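You operate a simulated robot arm through the tools that you are given. There is no shell and no other tool.

Carry out the task below with a simulated two-armed robot. There is one attempt and no reset: what you move stays moved.

TASK
Tip the stones out of the blue hopper into the black bucket.
Fine: close the gate and the valve first, let the hopper down again, then open the valve fully; the pump stays on.

The check looks at the end state, three seconds after you hand in, the way a careful person would. Anything else that was tipped, shoved, dropped, spilled or broken makes it a failure.

THE ROBOT
Two 7-joint arms with two-finger grippers on one trunk that stands fixed in place. Base frame: the origin is at the foot of the trunk, x ahead of it, y to its left, z up. Readings come in mm, degrees, newtons and seconds.
The left shoulder is at [70, 139, 1305], the right one opposite. With the tool pointing down near the work surface each hand reaches from about 100 to 580 mm from the base axis, measured 20 degrees to its own side. Payload 3.43 kg a hand.
Tool frame (each hand has its own): the origin (TCP) lies between the finger pads and is the grasp point; the fingertips stand 30 mm ahead of it; z points along the fingers, y is the line along which they close. The gripper opens to 104 mm; its body begins 57 mm behind the TCP.
Orientation is told as [roll, pitch, yaw] about the base's x, y, z axes, in that order, counted from this pose: with the fingers straight down and closing along the base's y, the tool's x points along the base's -x, its y along +y and its z along -z.

THE INTERFACE
- The arms move only by the tool drive_tool. It takes "left_commands", "right_commands" or both (then of equal length, played together; a hand with none holds still); each is a list of rows, each an object (a shift or turn left out is 0, a gripper value left out holds the last) with "jaw": the closure, from 0 (fully open) to 1 (shut); "travel": the shift along the base's x, y, z in units of 300 mm (1.0 is 300 mm), a list of three; "dr": the turn, a rotation vector about the base's x, y, z in units of 120 degrees (1.0 is 120 degrees), a list of three. In form: [{"jaw": jaw, "travel": [x, y, z], "dr": [wx, wy, wz]}, ...]. A call has 1 to 20 rows; each row is the pose to reach, as a shift and turn from the pose commanded when the call began. A call with a number of a shift or a turn outside -1 to 1 is refused whole. Each row takes 0.2 s and may step no farther than 50 mm and 8.6 degrees from the row before; otherwise, or with a gripper value out of range, the whole call is refused. A pose out of reach is approached as far as the arm can. The call stops where the force on the tool passes 40 N (or 10 N more than at its start, if that is more) or the arm is blocked; 0.2 s more then pass. Each finger travels about 45 mm/s and halts on what it meets, pressing with about 30 N; the grip force reading is that of the motor and also rises with nothing between the fingers. The clock runs only during rows and for 0.2 s after the last one: add rows that repeat a pose to give the fingers time. The reply holds the time, the measured pose of the TCP, the force on the tool along the base axes, the opening and the grip force, in the units named above and with some noise, with the torque about the TCP (base axes, N m) and any sound that the robot's microphone picked up.
- Cameras (640 x 400 px; columns grow to the right, rows downward): "scene" is now at [117.1, -52.2, 1527.5]; the picture's right is [-0.61, -0.79, 0.00], its down [-0.49, 0.38, -0.78] and it looks along [0.62, -0.48, -0.62] (base axes); focal length 277 px, centre (320, 200). "left" rides on the left gripper at [67, -18, -90] in its tool frame; the picture's right is [0.25, 0.97, 0.00], its down [-0.73, 0.19, -0.66] and it looks along [-0.64, 0.17, 0.75] (tool axes); focal length 218 px, centre (320, 200). "right" rides on the right gripper at [67, 18, -90] in its tool frame; the picture's right is [-0.25, 0.97, 0.00], its down [-0.73, -0.19, -0.66] and it looks along [-0.64, -0.17, 0.75] (tool axes); focal length 218 px, centre (320, 200). There is no depth. A picture from a camera that has moved, and an enlarged one, comes with that camera's place and axes in the base frame and with its lens.
- get_image(camera): a new picture of that camera. It takes no simulated time.
- move_column(by): slides the trunk up (or, below 0, down) by that many mm; the arms and the scene camera ride with it, the base frame stays. It gives what a move gives, with no picture.
- turn_head(pan, tilt): turns the head with the scene camera to pan (to the left, within 86 degrees either way) and tilt (down, from -29 to 69), counted from straight ahead of the robot. It gives what a move gives.
- enlarge(camera, box): a new picture of the part [left, top, right, bottom] of that camera's present view, enlarged. It takes no simulated time.
- finish_job(): hands the job in; it is judged then, once.

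Places have to be worked out from the pictures, the camera data and where the tool is seen. Open the grippers and draw the arms clear of the work before you hand the job in, unless the task says otherwise.

The tools are called after "Request:" as a command line: name --argument value ..., lists and objects as JSON in quotes. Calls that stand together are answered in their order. drive_tool: Moves the arms, as the interface text tells. Its arguments: {"type":"object","properties":{"left_commands":{"type":"array","items":{"type":"object","properties":{"jaw":{"type":"number"},"travel":{"type":"array","items":{"type":"number"}},"dr":{"type":"array","items":{"type":"number"}}}}},"right_commands":{"type":"array","items":{"type":"object","properties":{"jaw":{"type":"number"},"travel":{"type":"array","items":{"type":"number"}},"dr":{"type":"array","items":{"type":"number"}}}}}},"required":[]} The other tools are called the same way: move_column (by) moves the trunk up or down; turn_head (pan, tilt) turns the head that bears the scene camera; get_image (camera) takes a picture; enlarge (camera, box) takes an enlarged picture of a part of a camera's view; finish_job () hands the job in.

At the start:

```text
t: 0.0
left_position: [481.7, -68.9, 1361.2]
left_orientation: [0.1, 0.0, 0.0]
left_ft_force: [-0.3, 0.0, 0.1]
left_moment: [-0.03, 0.01, 0.02]
left_gripper_width: 104.1
left_grip_force: 0.1
right_position: [328.6, -423.1, 1261.4]
right_orientation: [0.0, 0.1, 0.0]
right_ft_force: [0.5, -0.8, -0.1]
right_moment: [-0.02, -0.01, -0.01]
right_gripper_width: 104.2
right_grip_force: 0.0
trunk travel left (down, up): [-800.0, 140.0]
head pan, tilt (commanded): [-37.5, 38.3]
```

scene: 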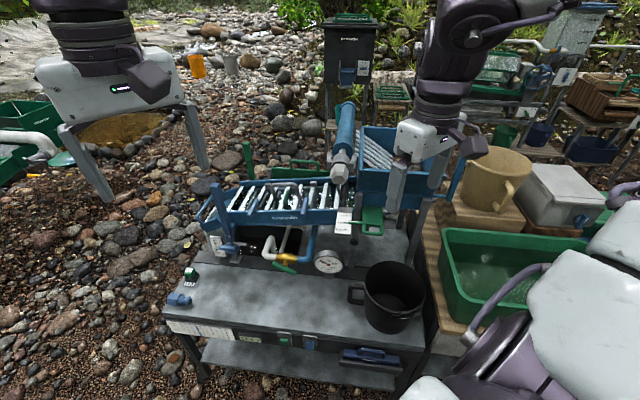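
right: 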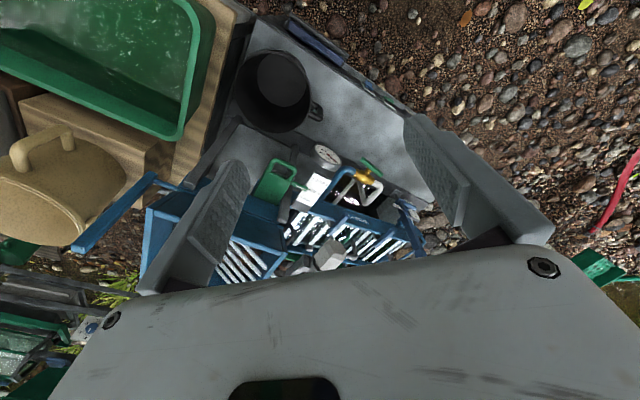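
left: 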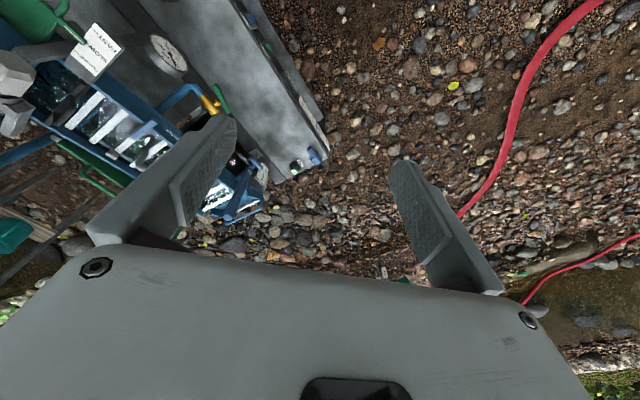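

I start by looking closer at the work: the hopper, gate, valve, bucket and labels around the sluice.

Request:
enlarge --camera "scene" --box '[160, 90, 480, 290]'

Request:
enlarge --camera "scene" --box '[310, 90, 470, 190]'

Request:
enlarge --camera "scene" --box '[180, 180, 390, 310]'

Request:
enlarge --camera "scene" --box '[150, 240, 450, 400]'

Request:
enlarge --camera "right" --box '[120, 40, 440, 280]'

Request:
enlarge --camera "left" --box '[0, 0, 340, 220]'

```text
2.00 times, centred on (320, 190) of scene
camera zoom: at [117.1, -52.2, 1527.5], right [-0.61, -0.79, 0.0], down [-0.49, 0.38, -0.78], along [0.62, -0.48, -0.62], focal length 555 px, centre (320, 220)
```

zoom: 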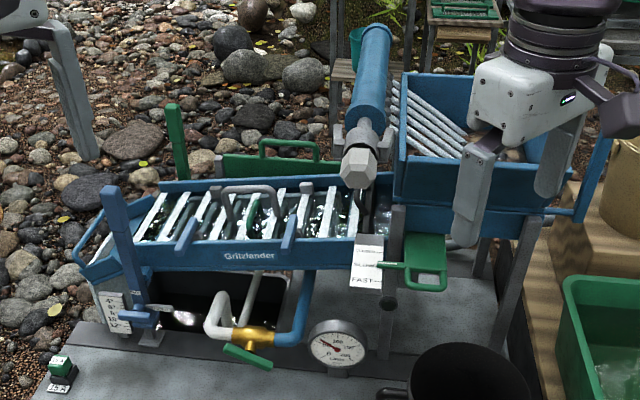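

```text
4.00 times, centred on (390, 140) of scene
camera zoom: at [117.1, -52.2, 1527.5], right [-0.61, -0.79, 0.0], down [-0.49, 0.38, -0.78], along [0.62, -0.48, -0.62], focal length 1110 px, centre (40, 440)
```

zoom: 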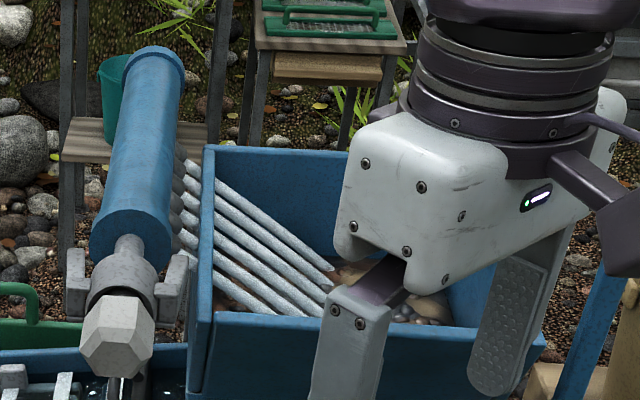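

```text
3.05 times, centred on (285, 245) of scene
camera zoom: at [117.1, -52.2, 1527.5], right [-0.61, -0.79, 0.0], down [-0.49, 0.38, -0.78], along [0.62, -0.48, -0.62], focal length 846 px, centre (427, 63)
```

zoom: 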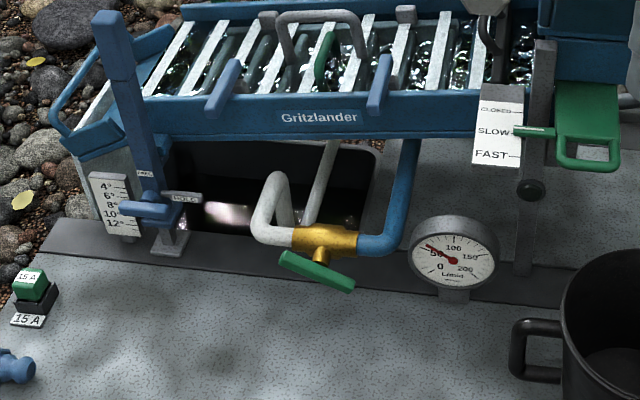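

```text
2.13 times, centred on (300, 320) of scene
camera zoom: at [117.1, -52.2, 1527.5], right [-0.61, -0.79, 0.0], down [-0.49, 0.38, -0.78], along [0.62, -0.48, -0.62], focal length 592 px, centre (363, -56)
```

zoom: 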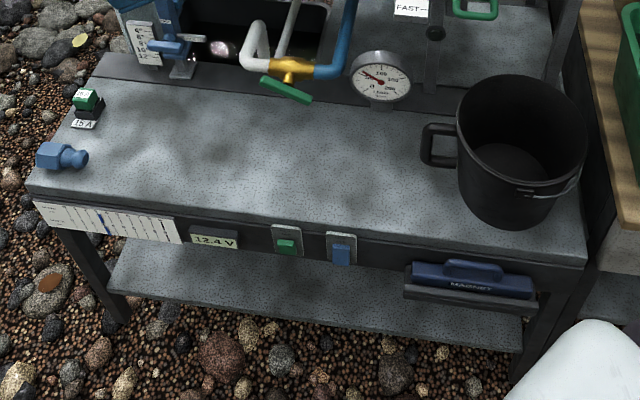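

```text
1.67 times, centred on (280, 160) of right
camera zoom: at [260.1, -407.9, 1350.3], right [0.25, 0.97, 0.0], down [0.73, -0.19, 0.66], along [0.64, -0.17, -0.75], focal length 364 px, centre (387, 267)
```

zoom: 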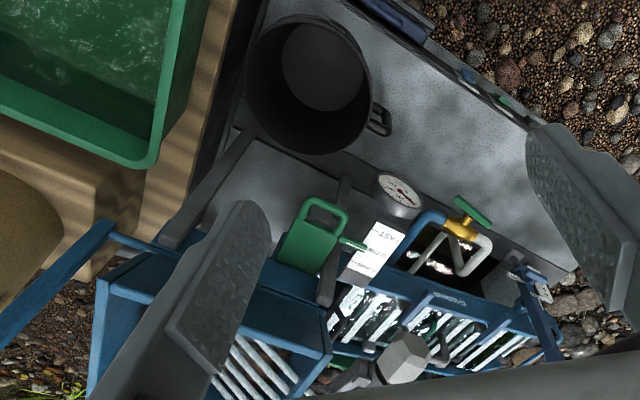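

```text
1.82 times, centred on (170, 110) of left
camera zoom: at [415.4, -86.1, 1448.7], right [-0.25, 0.97, 0.0], down [0.73, 0.19, 0.66], along [0.64, 0.17, -0.75], focal length 397 px, centre (593, 364)
```

zoom: 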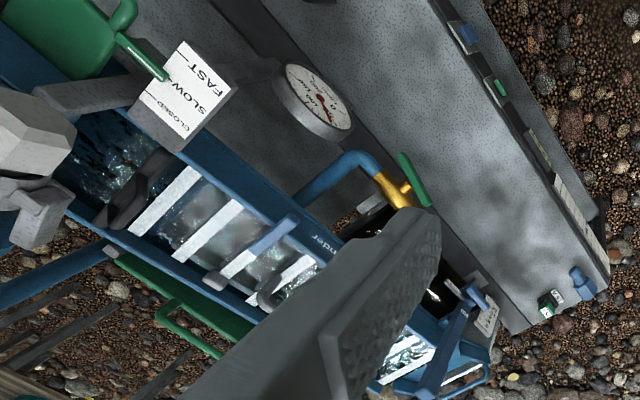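

The right hand blocks the view of the hopper, so I draw it back, outward and up, into free air, and look again.

Request:
drive_tool --right_commands '[{"travel": [-0.05, -0.1, 0.08]}, {"travel": [-0.1, -0.2, 0.16]}, {"travel": [-0.15, -0.3, 0.24]}, {"travel": [-0.2, -0.4, 0.32]}, {"travel": [-0.25, -0.5, 0.4]}, {"travel": [-0.3, -0.6, 0.45]}]' --left_commands '[{"travel": [-0.05, 0.1, 0.0]}, {"travel": [-0.1, 0.2, 0.0]}, {"travel": [-0.15, 0.3, 0.0]}, {"travel": [-0.2, 0.4, 0.0]}, {"travel": [-0.25, 0.5, 0.0]}, {"travel": [-0.3, 0.6, 0.0]}]'

Request:
get_image --camera "scene"

```text
t: 1.4
left_position: [393.6, 104.4, 1353.5]
left_orientation: [0.0, 0.0, 0.1]
left_ft_force: [1.0, -0.3, 0.4]
left_moment: [-0.01, -0.01, -0.03]
left_gripper_width: 104.0
left_grip_force: 0.0
left hand out of reach, approached as far as the arm can: row 6
right_position: [243.3, -609.3, 1371.5]
right_orientation: [0.0, -0.1, 0.0]
right_ft_force: [1.1, 0.4, -0.1]
right_moment: [0.03, 0.01, -0.01]
right_gripper_width: 103.8
right_grip_force: 0.0
right hand out of reach, approached as far as the arm can: row 5, 6
trunk travel left (down, up): [-800.0, 140.0]
head pan, tilt (commanded): [-37.5, 38.3]
```

```text
taken
camera scene: at [117.5, -52.5, 1527.4], right [-0.61, -0.79, 0.0], down [-0.49, 0.38, -0.78], along [0.62, -0.48, -0.62], focal length 277 px, centre (320, 200)
```

scene: 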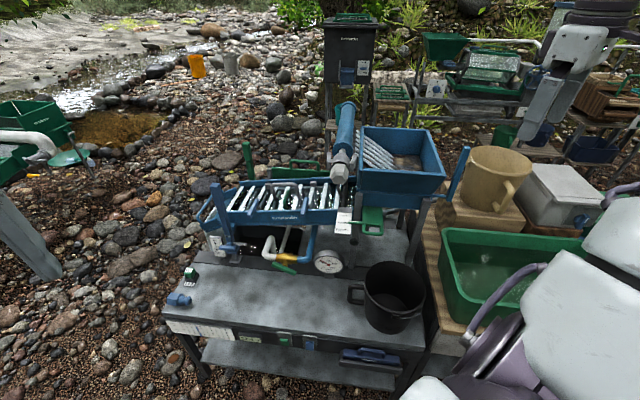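

Now the hopper is in clear view; I enlarge it and the control parts.

Request:
enlarge --camera "scene" --box '[320, 90, 480, 190]'

Request:
enlarge --camera "scene" --box '[310, 170, 470, 270]'

Request:
enlarge --camera "scene" --box '[190, 170, 350, 270]'

Request:
enlarge --camera "scene" --box '[330, 240, 450, 340]'

Request:
get_image --camera "right"

Request:
get_image --camera "left"

```text
4.00 times, centred on (400, 140) of scene
camera zoom: at [117.5, -52.5, 1527.4], right [-0.61, -0.79, 0.0], down [-0.49, 0.38, -0.78], along [0.62, -0.48, -0.62], focal length 1110 px, centre (0, 440)
```

zoom: 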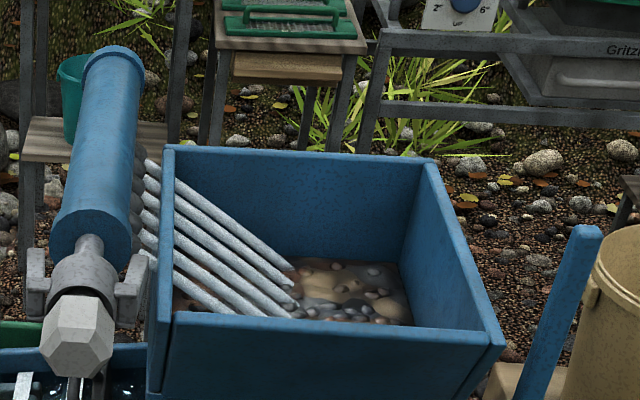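

```text
4.00 times, centred on (390, 220) of scene
camera zoom: at [117.5, -52.5, 1527.4], right [-0.61, -0.79, 0.0], down [-0.49, 0.38, -0.78], along [0.62, -0.48, -0.62], focal length 1110 px, centre (40, 120)
```

zoom: 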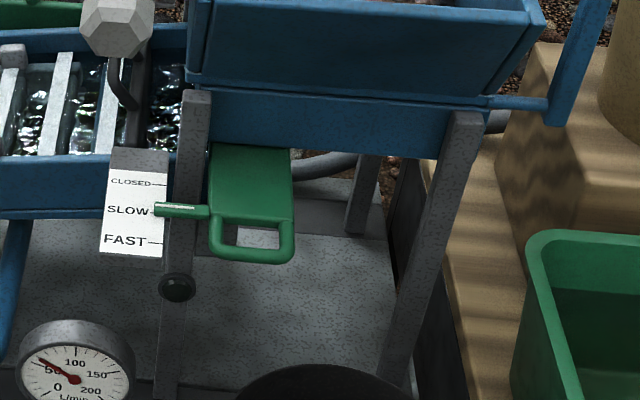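

```text
4.00 times, centred on (270, 220) of scene
camera zoom: at [117.5, -52.5, 1527.4], right [-0.61, -0.79, 0.0], down [-0.49, 0.38, -0.78], along [0.62, -0.48, -0.62], focal length 1110 px, centre (520, 120)
```

zoom: 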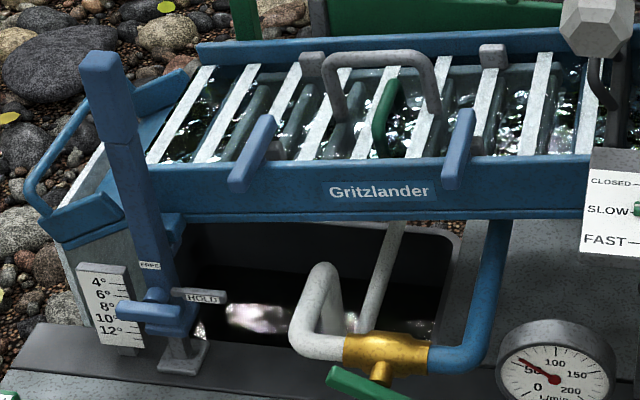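

```text
4.00 times, centred on (390, 290) of scene
camera zoom: at [117.5, -52.5, 1527.4], right [-0.61, -0.79, 0.0], down [-0.49, 0.38, -0.78], along [0.62, -0.48, -0.62], focal length 1110 px, centre (40, -160)
```

zoom: 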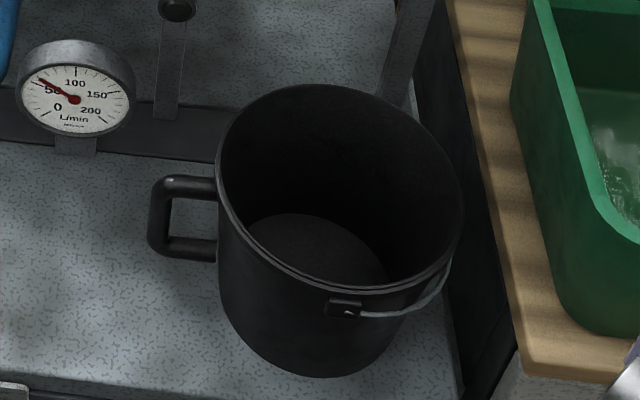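

```text
taken
camera right: at [173.4, -592.4, 1461.3], right [0.25, 0.97, 0.0], down [0.73, -0.19, 0.66], along [0.64, -0.17, -0.75], focal length 218 px, centre (320, 200)
```

right: 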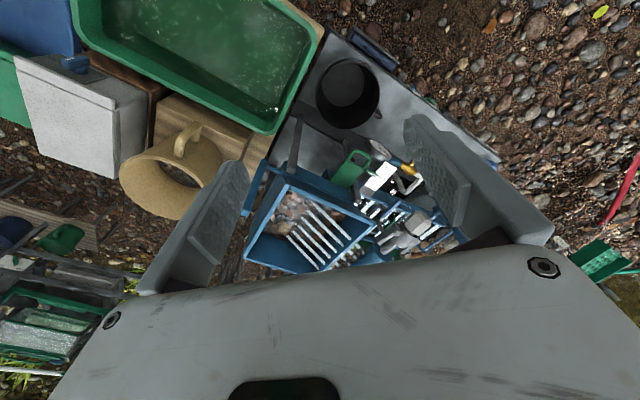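

```text
taken
camera left: at [326.8, 85.8, 1441.6], right [-0.25, 0.97, 0.0], down [0.73, 0.19, 0.66], along [0.64, 0.17, -0.75], focal length 218 px, centre (320, 200)
```

left: 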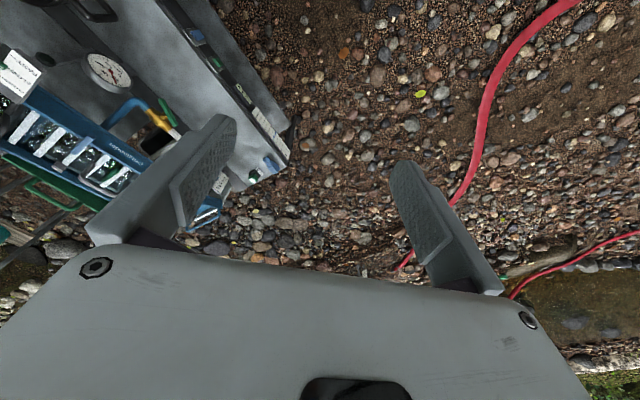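

The gate handle triangulates to about (514, -568, 910). Before lowering the trunk I check what lies near the right arm and under it.

Request:
turn_head --pan -70 --tilt 55

Request:
get_image --camera "scene"

Request:
turn_head --pan 0 --tilt 60

Request:
get_image --camera "scene"

```text
t: 2.4
left_position: [393.4, 102.8, 1353.5]
left_orientation: [-0.2, 0.0, 0.1]
left_ft_force: [0.3, 0.5, 0.1]
left_moment: [-0.06, 0.01, 0.0]
left_gripper_width: 103.9
left_grip_force: 0.1
right_position: [242.0, -608.9, 1372.6]
right_orientation: [0.0, -0.1, 0.0]
right_ft_force: [0.9, 0.5, -0.2]
right_moment: [0.0, 0.03, -0.02]
right_gripper_width: 103.9
right_grip_force: 0.0
trunk travel left (down, up): [-800.0, 140.0]
head pan, tilt (commanded): [-70.0, 55.0]
```

```text
taken
camera scene: at [73.2, -67.3, 1504.3], right [-0.94, -0.34, 0.0], down [-0.28, 0.77, -0.57], along [0.2, -0.54, -0.82], focal length 277 px, centre (320, 200)
```

scene: 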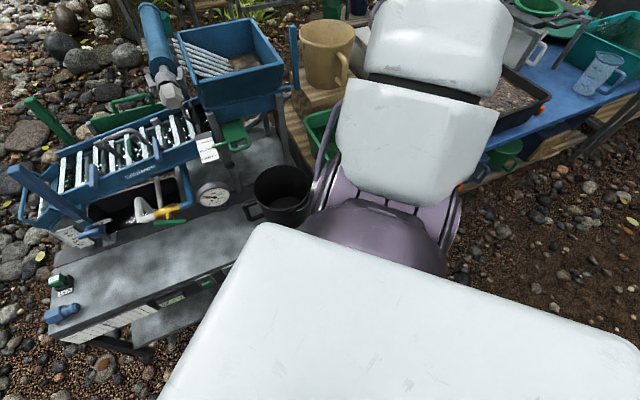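

```text
t: 3.8
left_position: [393.5, 102.6, 1354.9]
left_orientation: [-0.1, 0.0, 0.1]
left_ft_force: [-0.8, 1.0, 0.4]
left_moment: [-0.03, 0.02, 0.01]
left_gripper_width: 103.9
left_grip_force: 0.2
right_position: [241.2, -607.1, 1372.1]
right_orientation: [0.0, -0.1, 0.0]
right_ft_force: [-0.3, 0.1, 0.4]
right_moment: [-0.01, 0.0, -0.01]
right_gripper_width: 104.1
right_grip_force: 0.2
trunk travel left (down, up): [-800.0, 140.0]
head pan, tilt (commanded): [0.0, 60.0]
```

```text
taken
camera scene: at [115.3, 0.2, 1498.2], right [0.0, -1.0, 0.0], down [-0.87, 0.0, -0.5], along [0.5, 0.0, -0.87], focal length 277 px, centre (320, 200)
```

scene: 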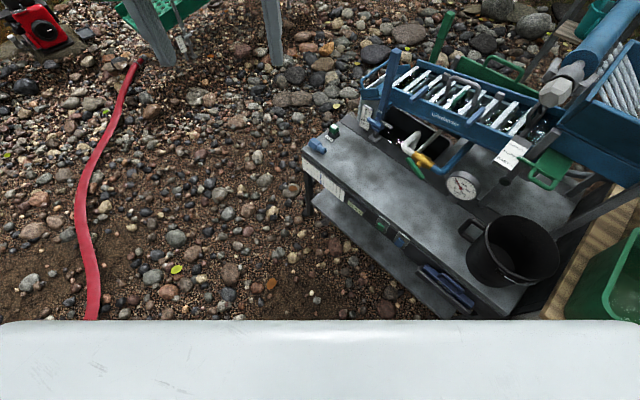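

I enlarge this top-ish view to measure the table, bucket, valve and gate.

Request:
enlarge --camera "scene" --box '[290, 100, 490, 225]'

Request:
enlarge --camera "scene" --box '[440, 120, 640, 320]'

Request:
turn_head --pan -40 --tilt 55

Request:
get_image --camera "scene"

Request:
enlarge --camera "scene" --box '[330, 60, 490, 160]'

Request:
enlarge --camera "scene" --box '[170, 100, 330, 200]'

Request:
enlarge --camera "scene" --box '[310, 130, 470, 260]'

```text
3.20 times, centred on (390, 162) of scene
camera zoom: at [115.3, 0.2, 1498.2], right [0.0, -1.0, 0.0], down [-0.87, 0.0, -0.5], along [0.5, 0.0, -0.87], focal length 888 px, centre (96, 320)
```

zoom: 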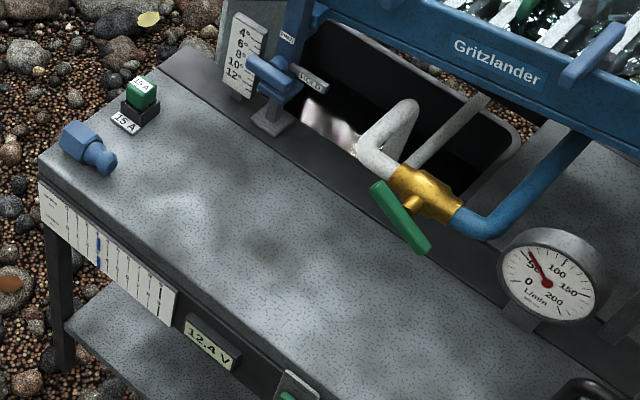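

```text
2.00 times, centred on (540, 220) of scene
camera zoom: at [115.3, 0.2, 1498.2], right [0.0, -1.0, 0.0], down [-0.87, 0.0, -0.5], along [0.5, 0.0, -0.87], focal length 555 px, centre (-120, 160)
```

zoom: 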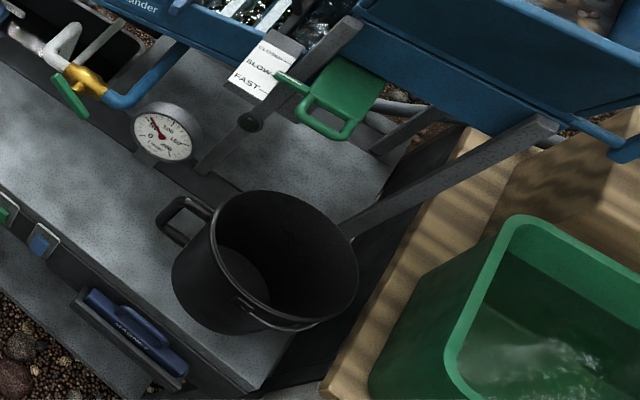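

```text
t: 4.9
left_position: [394.5, 103.5, 1353.2]
left_orientation: [-0.1, -0.1, 0.1]
left_ft_force: [0.5, -0.4, 0.4]
left_moment: [0.01, -0.01, 0.0]
left_gripper_width: 104.0
left_grip_force: 0.1
right_position: [243.1, -607.1, 1371.8]
right_orientation: [0.0, -0.2, 0.0]
right_ft_force: [-0.3, -0.4, -0.3]
right_moment: [0.03, 0.01, -0.03]
right_gripper_width: 104.1
right_grip_force: 0.1
trunk travel left (down, up): [-800.0, 140.0]
head pan, tilt (commanded): [-40.0, 55.0]
```

```text
taken
camera scene: at [104.0, -46.0, 1504.3], right [-0.64, -0.77, 0.0], down [-0.63, 0.53, -0.57], along [0.44, -0.37, -0.82], focal length 277 px, centre (320, 200)
```

scene: 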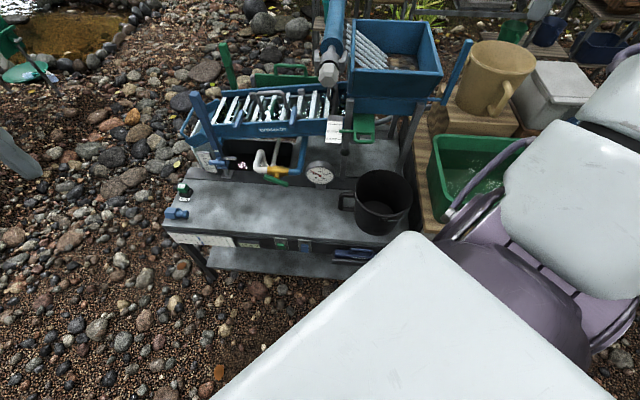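

```text
4.00 times, centred on (410, 110) of scene
camera zoom: at [104.0, -46.0, 1504.3], right [-0.64, -0.77, 0.0], down [-0.63, 0.53, -0.57], along [0.44, -0.37, -0.82], focal length 1110 px, centre (-40, 560)
```

zoom: 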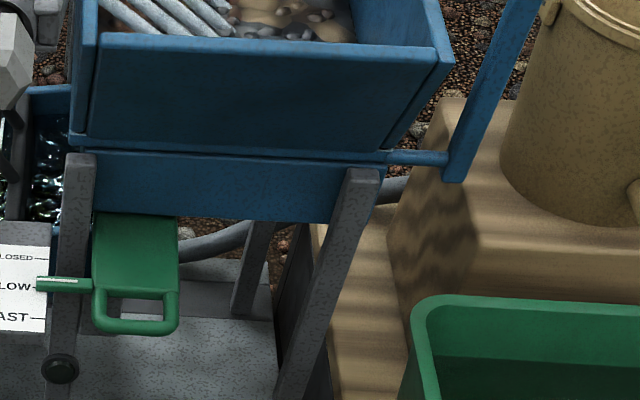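

```text
4.00 times, centred on (250, 150) of scene
camera zoom: at [104.0, -46.0, 1504.3], right [-0.64, -0.77, 0.0], down [-0.63, 0.53, -0.57], along [0.44, -0.37, -0.82], focal length 1110 px, centre (600, 400)
```

zoom: 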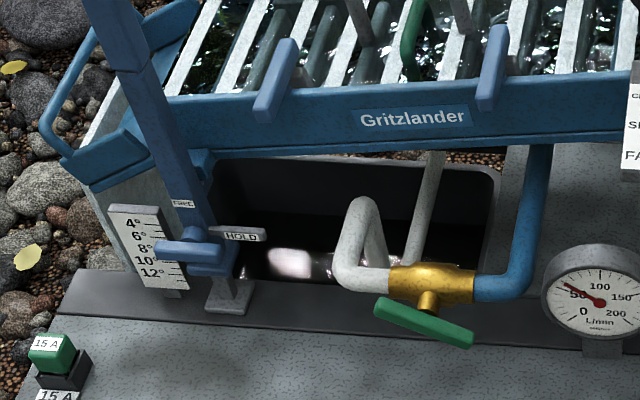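

```text
3.08 times, centred on (390, 195) of scene
camera zoom: at [104.0, -46.0, 1504.3], right [-0.64, -0.77, 0.0], down [-0.63, 0.53, -0.57], along [0.44, -0.37, -0.82], focal length 854 px, centre (105, 215)
```

zoom: 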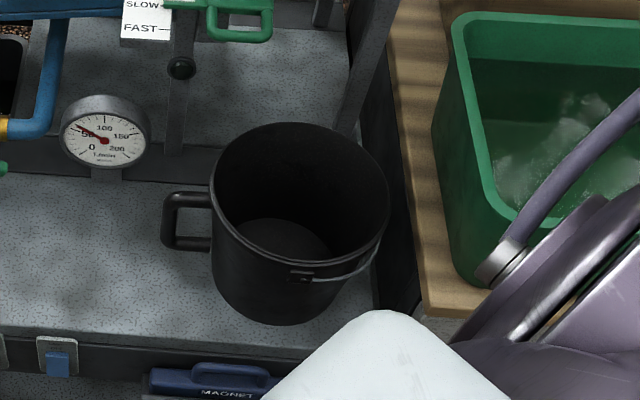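

The bench is turned 45° to the base: its length runs along (-0.71,-0.71), its depth along (0.71,-0.71). I bring the right hand back in front of the hopper, yawed -45° so its camera faces the machine, and look.

Request:
drive_tool --right_commands '[{"travel": [0.05, 0.075, -0.05], "dr": [0, 0, -0.047]}, {"travel": [0.1, 0.15, -0.1], "dr": [0, 0, -0.094]}, {"travel": [0.15, 0.225, -0.15], "dr": [0, 0, -0.141]}, {"travel": [0.2, 0.3, -0.2], "dr": [0, 0, -0.188]}, {"travel": [0.25, 0.375, -0.25], "dr": [0, 0, -0.235]}, {"travel": [0.3, 0.45, -0.3], "dr": [0, 0, -0.282]}, {"travel": [0.35, 0.525, -0.35], "dr": [0, 0, -0.329]}, {"travel": [0.4, 0.6, -0.4], "dr": [0, 0, -0.375]}]'

Request:
get_image --camera "right"

Request:
get_image --camera "scene"

```text
t: 6.7
left_position: [393.6, 104.9, 1354.0]
left_orientation: [-0.1, 0.1, 0.1]
left_ft_force: [-0.1, 0.6, 0.4]
left_moment: [0.0, 0.01, 0.02]
left_gripper_width: 104.0
left_grip_force: 0.1
right_position: [363.2, -429.0, 1252.3]
right_orientation: [0.1, 0.0, -45.0]
right_ft_force: [-0.1, 0.4, -0.5]
right_moment: [0.0, 0.0, -0.01]
right_gripper_width: 104.0
right_grip_force: 0.0
trunk travel left (down, up): [-800.0, 140.0]
head pan, tilt (commanded): [-40.0, 55.0]
```

```text
taken
camera right: at [326.7, -370.3, 1341.7], right [0.86, 0.5, 0.0], down [0.38, -0.65, 0.66], along [0.33, -0.57, -0.75], focal length 218 px, centre (320, 200)
```

right: 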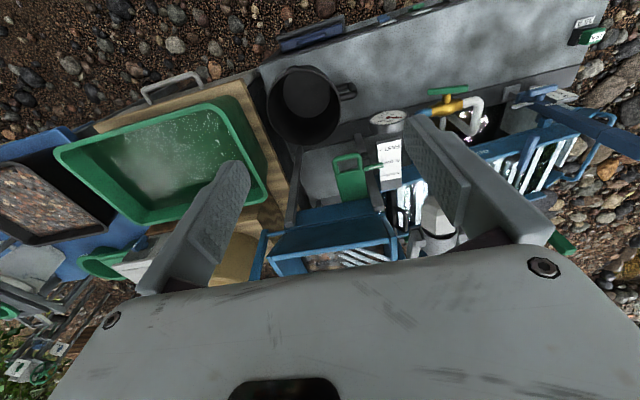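

```text
taken
camera scene: at [105.4, -45.3, 1504.2], right [-0.64, -0.77, 0.0], down [-0.63, 0.53, -0.57], along [0.44, -0.37, -0.82], focal length 277 px, centre (320, 200)
```

scene: 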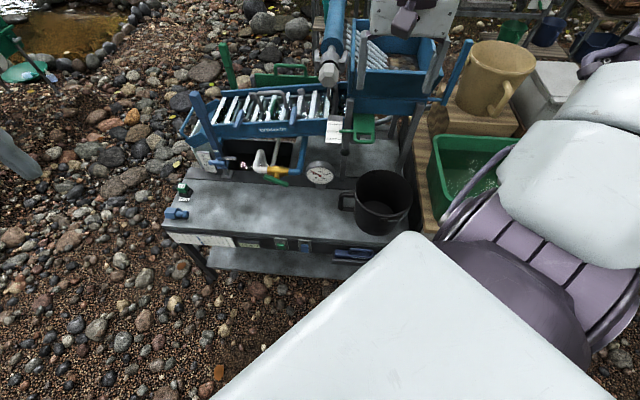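

I enlarge parts of this hand view to triangulate the hopper, lever, gate and bucket.

Request:
enlarge --camera "right" --box '[240, 130, 440, 280]'

Request:
enlarge --camera "right" --box '[240, 50, 500, 210]'

Request:
enlarge --camera "scene" --box '[300, 0, 500, 240]'

```text
2.67 times, centred on (340, 205) of right
camera zoom: at [326.7, -370.3, 1341.7], right [0.86, 0.5, 0.0], down [0.38, -0.65, 0.66], along [0.33, -0.57, -0.75], focal length 582 px, centre (267, 187)
```

zoom: 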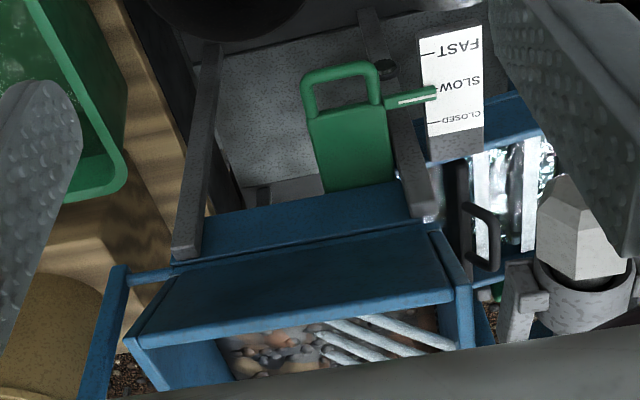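

```text
2.46 times, centred on (370, 130) of right
camera zoom: at [326.7, -370.3, 1341.7], right [0.86, 0.5, 0.0], down [0.38, -0.65, 0.66], along [0.33, -0.57, -0.75], focal length 537 px, centre (197, 372)
```

zoom: 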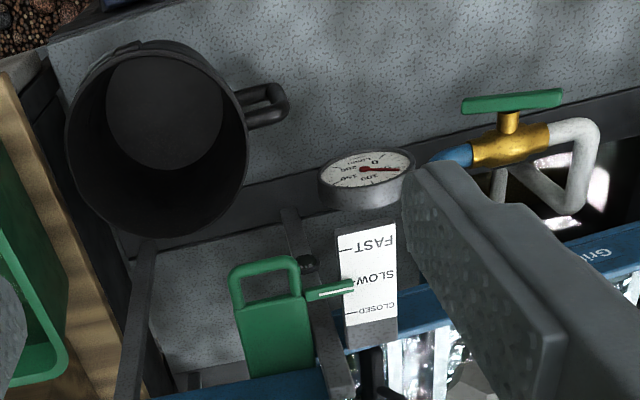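

```text
1.67 times, centred on (400, 120) of scene
camera zoom: at [105.4, -45.3, 1504.2], right [-0.64, -0.77, 0.0], down [-0.63, 0.53, -0.57], along [0.44, -0.37, -0.82], focal length 462 px, centre (187, 333)
```

zoom: 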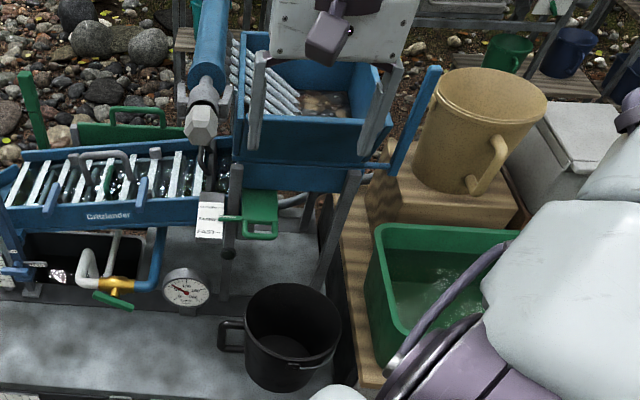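

The gate plate is horizontal at z≈912 (grip bar at s≈36, d≈749) and closes by pushing about 36 mm inward; the hopper's pivot edge is near d≈867, z≈990. I pitch the right hand forward to look into the hopper and at the lever.

Request:
drive_tool --right_commands '[{"travel": [-0.04, -0.04, 0.05], "dr": [-0.0442, -0.0442, 0]}, {"travel": [-0.08, -0.08, 0.1], "dr": [-0.0884, -0.0884, 0]}, {"travel": [-0.12, -0.12, 0.15], "dr": [-0.1326, -0.1326, 0]}, {"travel": [-0.16, -0.16, 0.2], "dr": [-0.1768, -0.1768, 0]}]'

Request:
get_image --camera "right"

Request:
enlarge --camera "right" --box '[180, 60, 440, 260]'

```text
t: 7.7
left_position: [390.8, 104.9, 1354.8]
left_orientation: [-0.1, -0.1, 0.2]
left_ft_force: [-0.7, -0.3, 0.7]
left_moment: [-0.06, -0.04, -0.04]
left_gripper_width: 103.8
left_grip_force: 0.1
right_position: [282.6, -465.0, 1338.9]
right_orientation: [-0.1, -26.3, -44.2]
right_ft_force: [-0.4, -0.1, -0.3]
right_moment: [-0.01, -0.02, 0.01]
right_gripper_width: 104.1
right_grip_force: 0.0
right hand out of reach, approached as far as the arm can: row 2, 3, 4
trunk travel left (down, up): [-800.0, 140.0]
head pan, tilt (commanded): [-40.0, 55.0]
```

```text
taken
camera right: at [221.0, -384.0, 1389.1], right [0.84, 0.54, 0.11], down [0.13, -0.39, 0.91], along [0.53, -0.75, -0.39], focal length 218 px, centre (320, 200)
```

right: 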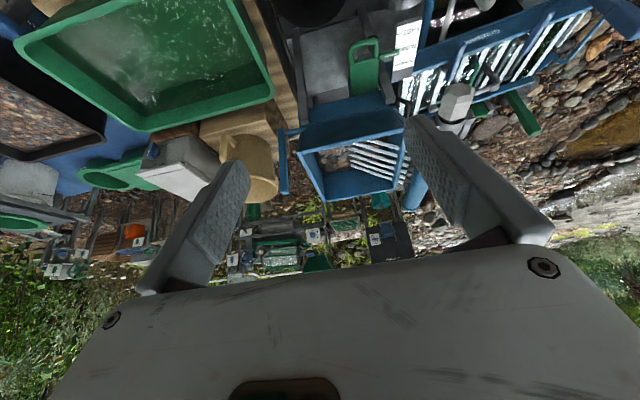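

```text
2.00 times, centred on (310, 160) of right
camera zoom: at [221.0, -384.0, 1389.1], right [0.84, 0.54, 0.11], down [0.13, -0.39, 0.91], along [0.53, -0.75, -0.39], focal length 436 px, centre (340, 280)
```

zoom: 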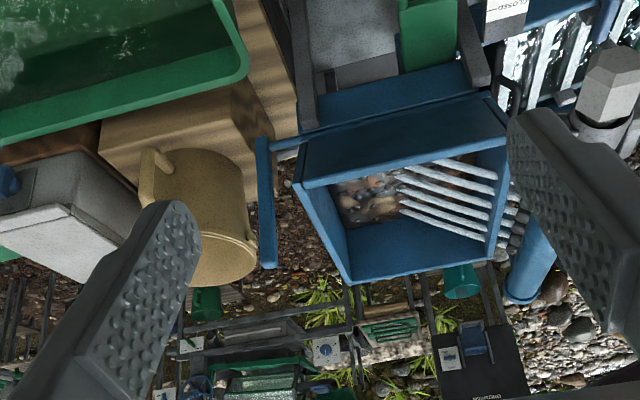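

The arm is near its upper reach here, so I lower the trunk 200 mm; nothing stands beneath either hand at those heights.

Request:
move_column --by -200

Request:
turn_head --pan -45 --tilt 35

Request:
get_image --camera "scene"

Request:
get_image --camera "right"

```text
t: 9.8
left_position: [393.5, 103.1, 1152.4]
left_orientation: [-0.1, -0.1, 0.2]
left_ft_force: [-0.3, 0.6, -0.5]
left_moment: [-0.01, 0.01, 0.01]
left_gripper_width: 103.5
left_grip_force: 0.0
right_position: [284.3, -466.8, 1137.1]
right_orientation: [-0.3, -26.2, -44.3]
right_ft_force: [-0.2, -0.9, 0.3]
right_moment: [-0.05, 0.04, -0.03]
right_gripper_width: 104.0
right_grip_force: 0.0
trunk travel left (down, up): [-600.0, 340.0]
head pan, tilt (commanded): [-40.0, 55.0]
```

```text
t: 10.7
left_position: [394.1, 103.4, 1153.2]
left_orientation: [-0.1, 0.0, 0.0]
left_ft_force: [-0.3, 0.0, -0.4]
left_moment: [0.01, 0.03, 0.03]
left_gripper_width: 103.9
left_grip_force: 0.1
right_position: [283.1, -467.1, 1138.2]
right_orientation: [-0.2, -26.1, -44.1]
right_ft_force: [-0.3, 0.0, 0.6]
right_moment: [-0.01, -0.03, 0.01]
right_gripper_width: 104.0
right_grip_force: 0.1
trunk travel left (down, up): [-600.0, 340.0]
head pan, tilt (commanded): [-45.0, 35.0]
```

```text
taken
camera scene: at [110.9, -62.0, 1332.4], right [-0.71, -0.71, 0.0], down [-0.41, 0.41, -0.82], along [0.58, -0.58, -0.57], focal length 277 px, centre (320, 200)
```

scene: 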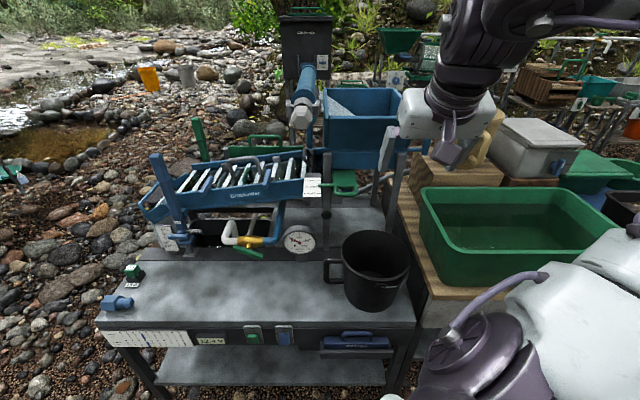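

```text
taken
camera right: at [223.9, -385.4, 1188.2], right [0.84, 0.53, 0.11], down [0.13, -0.39, 0.91], along [0.53, -0.75, -0.4], focal length 218 px, centre (320, 200)
```

right: 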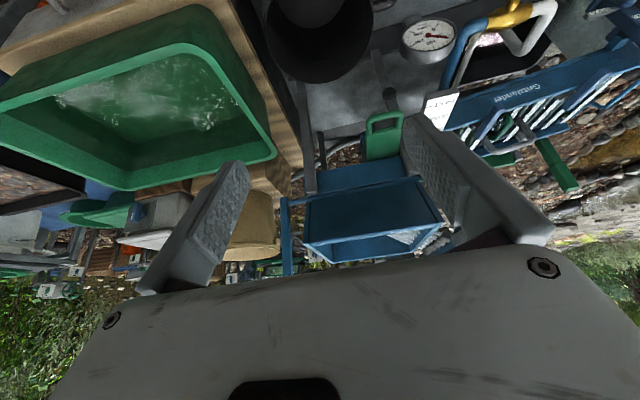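

This view is square-on to the machine. I enlarge it around the hopper, the lever and the bucket.

Request:
enlarge --camera "scene" --box '[270, 60, 470, 200]'

Request:
enlarge --camera "scene" --box '[270, 160, 470, 320]'

Request:
enlarge --camera "scene" --box '[140, 150, 340, 290]'

Request:
enlarge --camera "right" --box '[240, 60, 480, 280]'

```text
2.86 times, centred on (370, 130) of scene
camera zoom: at [110.9, -62.0, 1332.4], right [-0.71, -0.71, 0.0], down [-0.41, 0.41, -0.82], along [0.58, -0.58, -0.57], focal length 793 px, centre (177, 400)
```

zoom: 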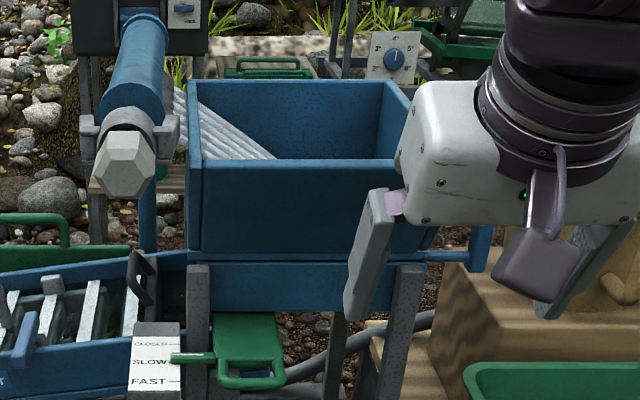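

```text
2.50 times, centred on (370, 240) of scene
camera zoom: at [110.9, -62.0, 1332.4], right [-0.71, -0.71, 0.0], down [-0.41, 0.41, -0.82], along [0.58, -0.58, -0.57], focal length 694 px, centre (195, 100)
```

zoom: 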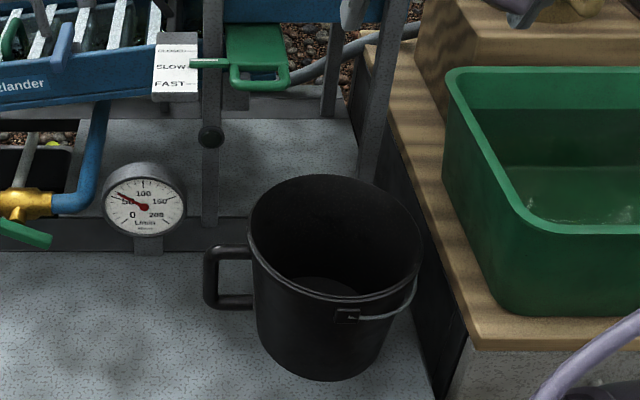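

```text
2.86 times, centred on (240, 220) of scene
camera zoom: at [110.9, -62.0, 1332.4], right [-0.71, -0.71, 0.0], down [-0.41, 0.41, -0.82], along [0.58, -0.58, -0.57], focal length 793 px, centre (549, 143)
```

zoom: 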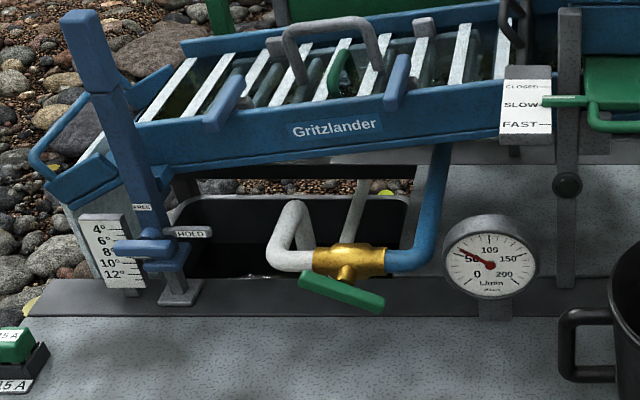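

```text
1.82 times, centred on (360, 170) of right
camera zoom: at [223.9, -385.4, 1188.2], right [0.84, 0.53, 0.11], down [0.13, -0.39, 0.91], along [0.53, -0.75, -0.4], focal length 397 px, centre (247, 254)
```

zoom: 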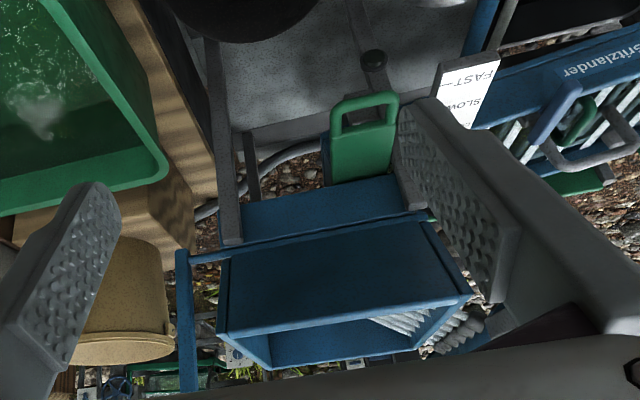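

I now have rough geometry: hopper box s≈-22..220, d≈820..1120, pivot at (d 867, z 990), lever at s≈280 with its top at z≈1138, bucket rim centred at (s 121, d 663, z 767). I bring the right hand higher and over to see into the hopper and at the lever from nearer.

Request:
drive_tool --right_commands '[{"travel": [0.08, -0.055, 0.06], "dr": [0.0147, 0.0147, 0]}, {"travel": [0.16, -0.11, 0.12], "dr": [0.0294, 0.0294, 0]}, {"travel": [0.24, -0.165, 0.18], "dr": [0.0441, 0.0441, 0]}, {"travel": [0.32, -0.22, 0.24], "dr": [0.0588, 0.0588, 0]}, {"travel": [0.4, -0.275, 0.3], "dr": [0.0735, 0.0735, 0]}, {"travel": [0.47, -0.33, 0.36], "dr": [0.0884, 0.0884, 0]}]'

Request:
get_image --camera "right"

Request:
get_image --camera "scene"

```text
t: 12.1
left_position: [395.2, 100.5, 1152.6]
left_orientation: [0.1, 0.1, 0.1]
left_ft_force: [0.2, 0.3, 1.5]
left_moment: [0.04, -0.02, -0.02]
left_gripper_width: 104.0
left_grip_force: 0.1
right_position: [410.6, -567.9, 1198.1]
right_orientation: [0.2, -11.2, -44.2]
right_ft_force: [0.0, 0.4, 0.0]
right_moment: [0.01, 0.0, 0.02]
right_gripper_width: 103.6
right_grip_force: 0.0
right hand out of reach, approached as far as the arm can: row 5, 6
trunk travel left (down, up): [-600.0, 340.0]
head pan, tilt (commanded): [-45.0, 35.0]
```

```text
taken
camera right: at [362.1, -498.1, 1271.6], right [0.85, 0.52, 0.05], down [0.29, -0.55, 0.79], along [0.44, -0.65, -0.62], focal length 218 px, centre (320, 200)
```

right: 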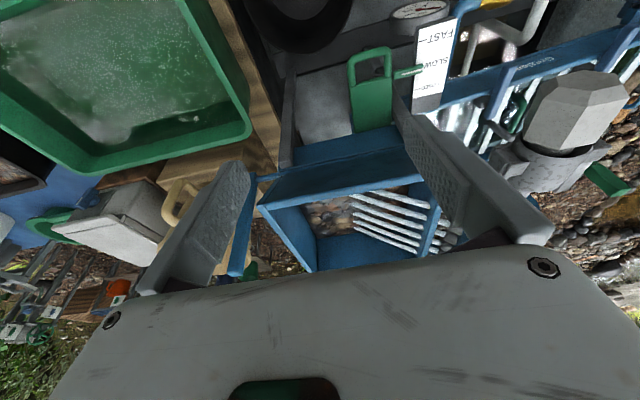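

```text
taken
camera scene: at [112.1, -63.8, 1332.3], right [-0.71, -0.71, 0.0], down [-0.41, 0.41, -0.82], along [0.58, -0.58, -0.58], focal length 277 px, centre (320, 200)
```

scene: 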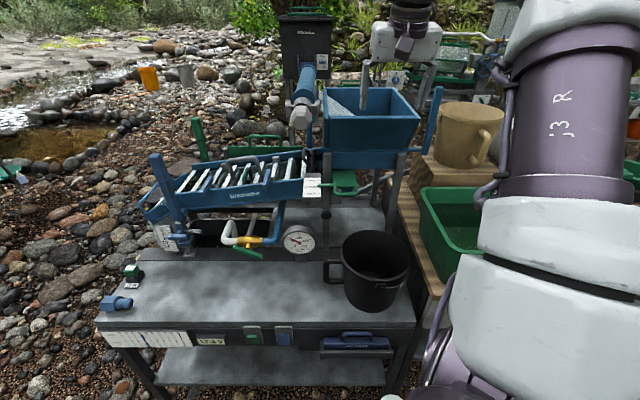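

The hopper interior and the lever are visible; I enlarge both.

Request:
enlarge --camera "right" --box '[220, 130, 480, 280]'

Request:
enlarge --camera "scene" --box '[300, 60, 460, 220]'

Request:
enlarge --camera "right" --box '[330, 0, 490, 140]'

```text
2.46 times, centred on (350, 205) of right
camera zoom: at [362.1, -498.1, 1271.6], right [0.85, 0.52, 0.05], down [0.29, -0.55, 0.79], along [0.44, -0.65, -0.62], focal length 537 px, centre (246, 188)
```

zoom: 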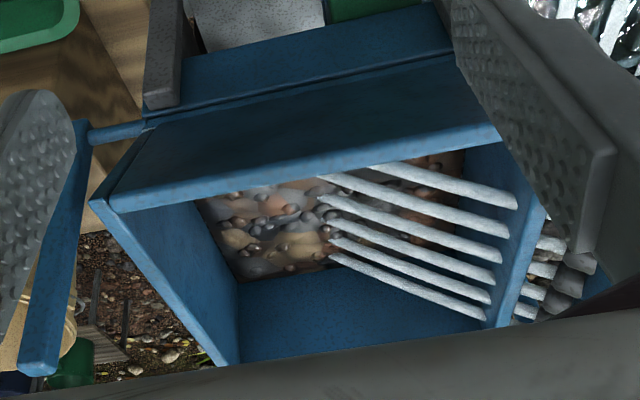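

```text
2.50 times, centred on (380, 140) of scene
camera zoom: at [112.1, -63.8, 1332.3], right [-0.71, -0.71, 0.0], down [-0.41, 0.41, -0.82], along [0.58, -0.58, -0.58], focal length 694 px, centre (170, 350)
```

zoom: 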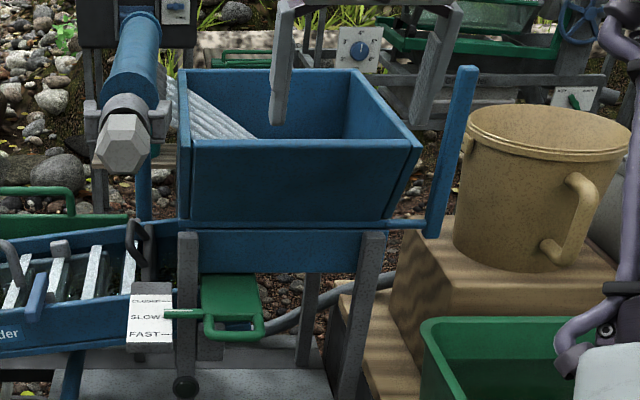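

```text
2.86 times, centred on (410, 70) of right
camera zoom: at [362.1, -498.1, 1271.6], right [0.85, 0.52, 0.05], down [0.29, -0.55, 0.79], along [0.44, -0.65, -0.62], focal length 624 px, centre (63, 571)
```

zoom: 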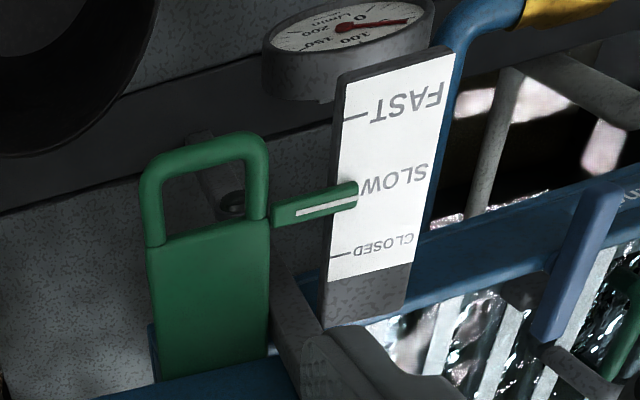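

The enlarged pictures are re-rendered sharply, so I zoom strongly into the stones, the lip, and the table strip behind the bucket.

Request:
enlarge --camera "right" --box '[290, 180, 430, 260]'

Request:
enlarge --camera "scene" --box '[280, 210, 440, 320]'

Request:
enlarge --camera "right" --box '[230, 0, 400, 140]'

Request:
enlarge --camera "scene" --box '[200, 190, 300, 270]'

```text
4.57 times, centred on (360, 220) of right
camera zoom: at [362.1, -498.1, 1271.6], right [0.85, 0.52, 0.05], down [0.29, -0.55, 0.79], along [0.44, -0.65, -0.62], focal length 998 px, centre (137, 109)
```

zoom: 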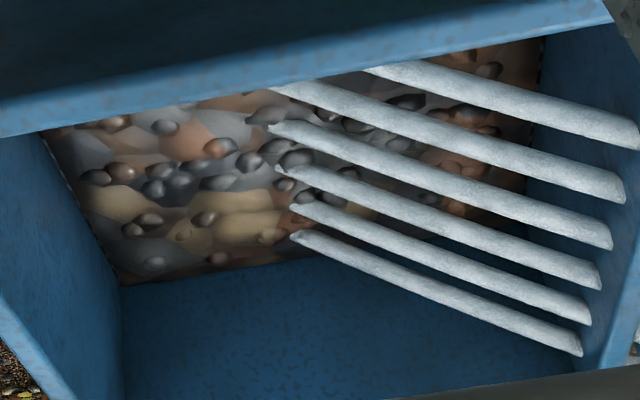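

```text
3.64 times, centred on (360, 265) of scene
camera zoom: at [112.1, -63.8, 1332.3], right [-0.71, -0.71, 0.0], down [-0.41, 0.41, -0.82], along [0.58, -0.58, -0.58], focal length 1009 px, centre (174, -36)
```

zoom: 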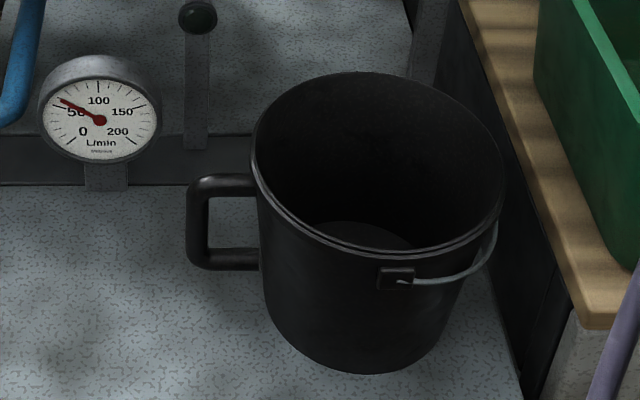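

```text
2.86 times, centred on (315, 70) of right
camera zoom: at [362.1, -498.1, 1271.6], right [0.85, 0.52, 0.05], down [0.29, -0.55, 0.79], along [0.44, -0.65, -0.62], focal length 624 px, centre (334, 571)
```

zoom: 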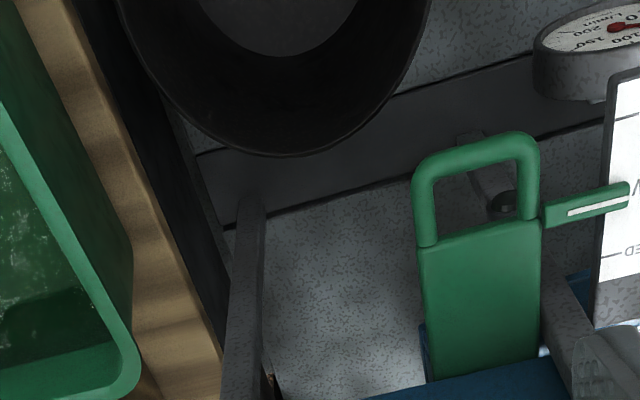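

```text
5.00 times, centred on (250, 230) of scene
camera zoom: at [112.1, -63.8, 1332.3], right [-0.71, -0.71, 0.0], down [-0.41, 0.41, -0.82], along [0.58, -0.58, -0.58], focal length 1387 px, centre (670, 50)
```

zoom: 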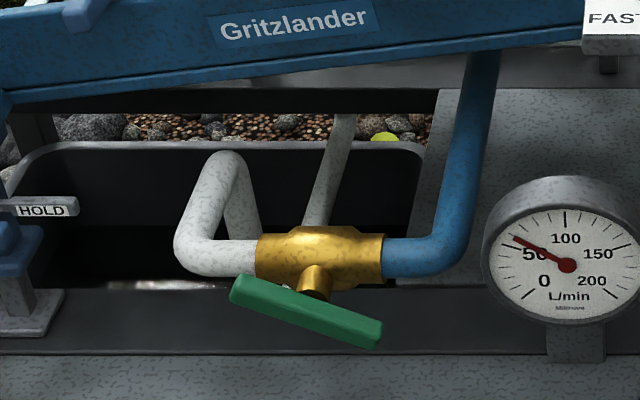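

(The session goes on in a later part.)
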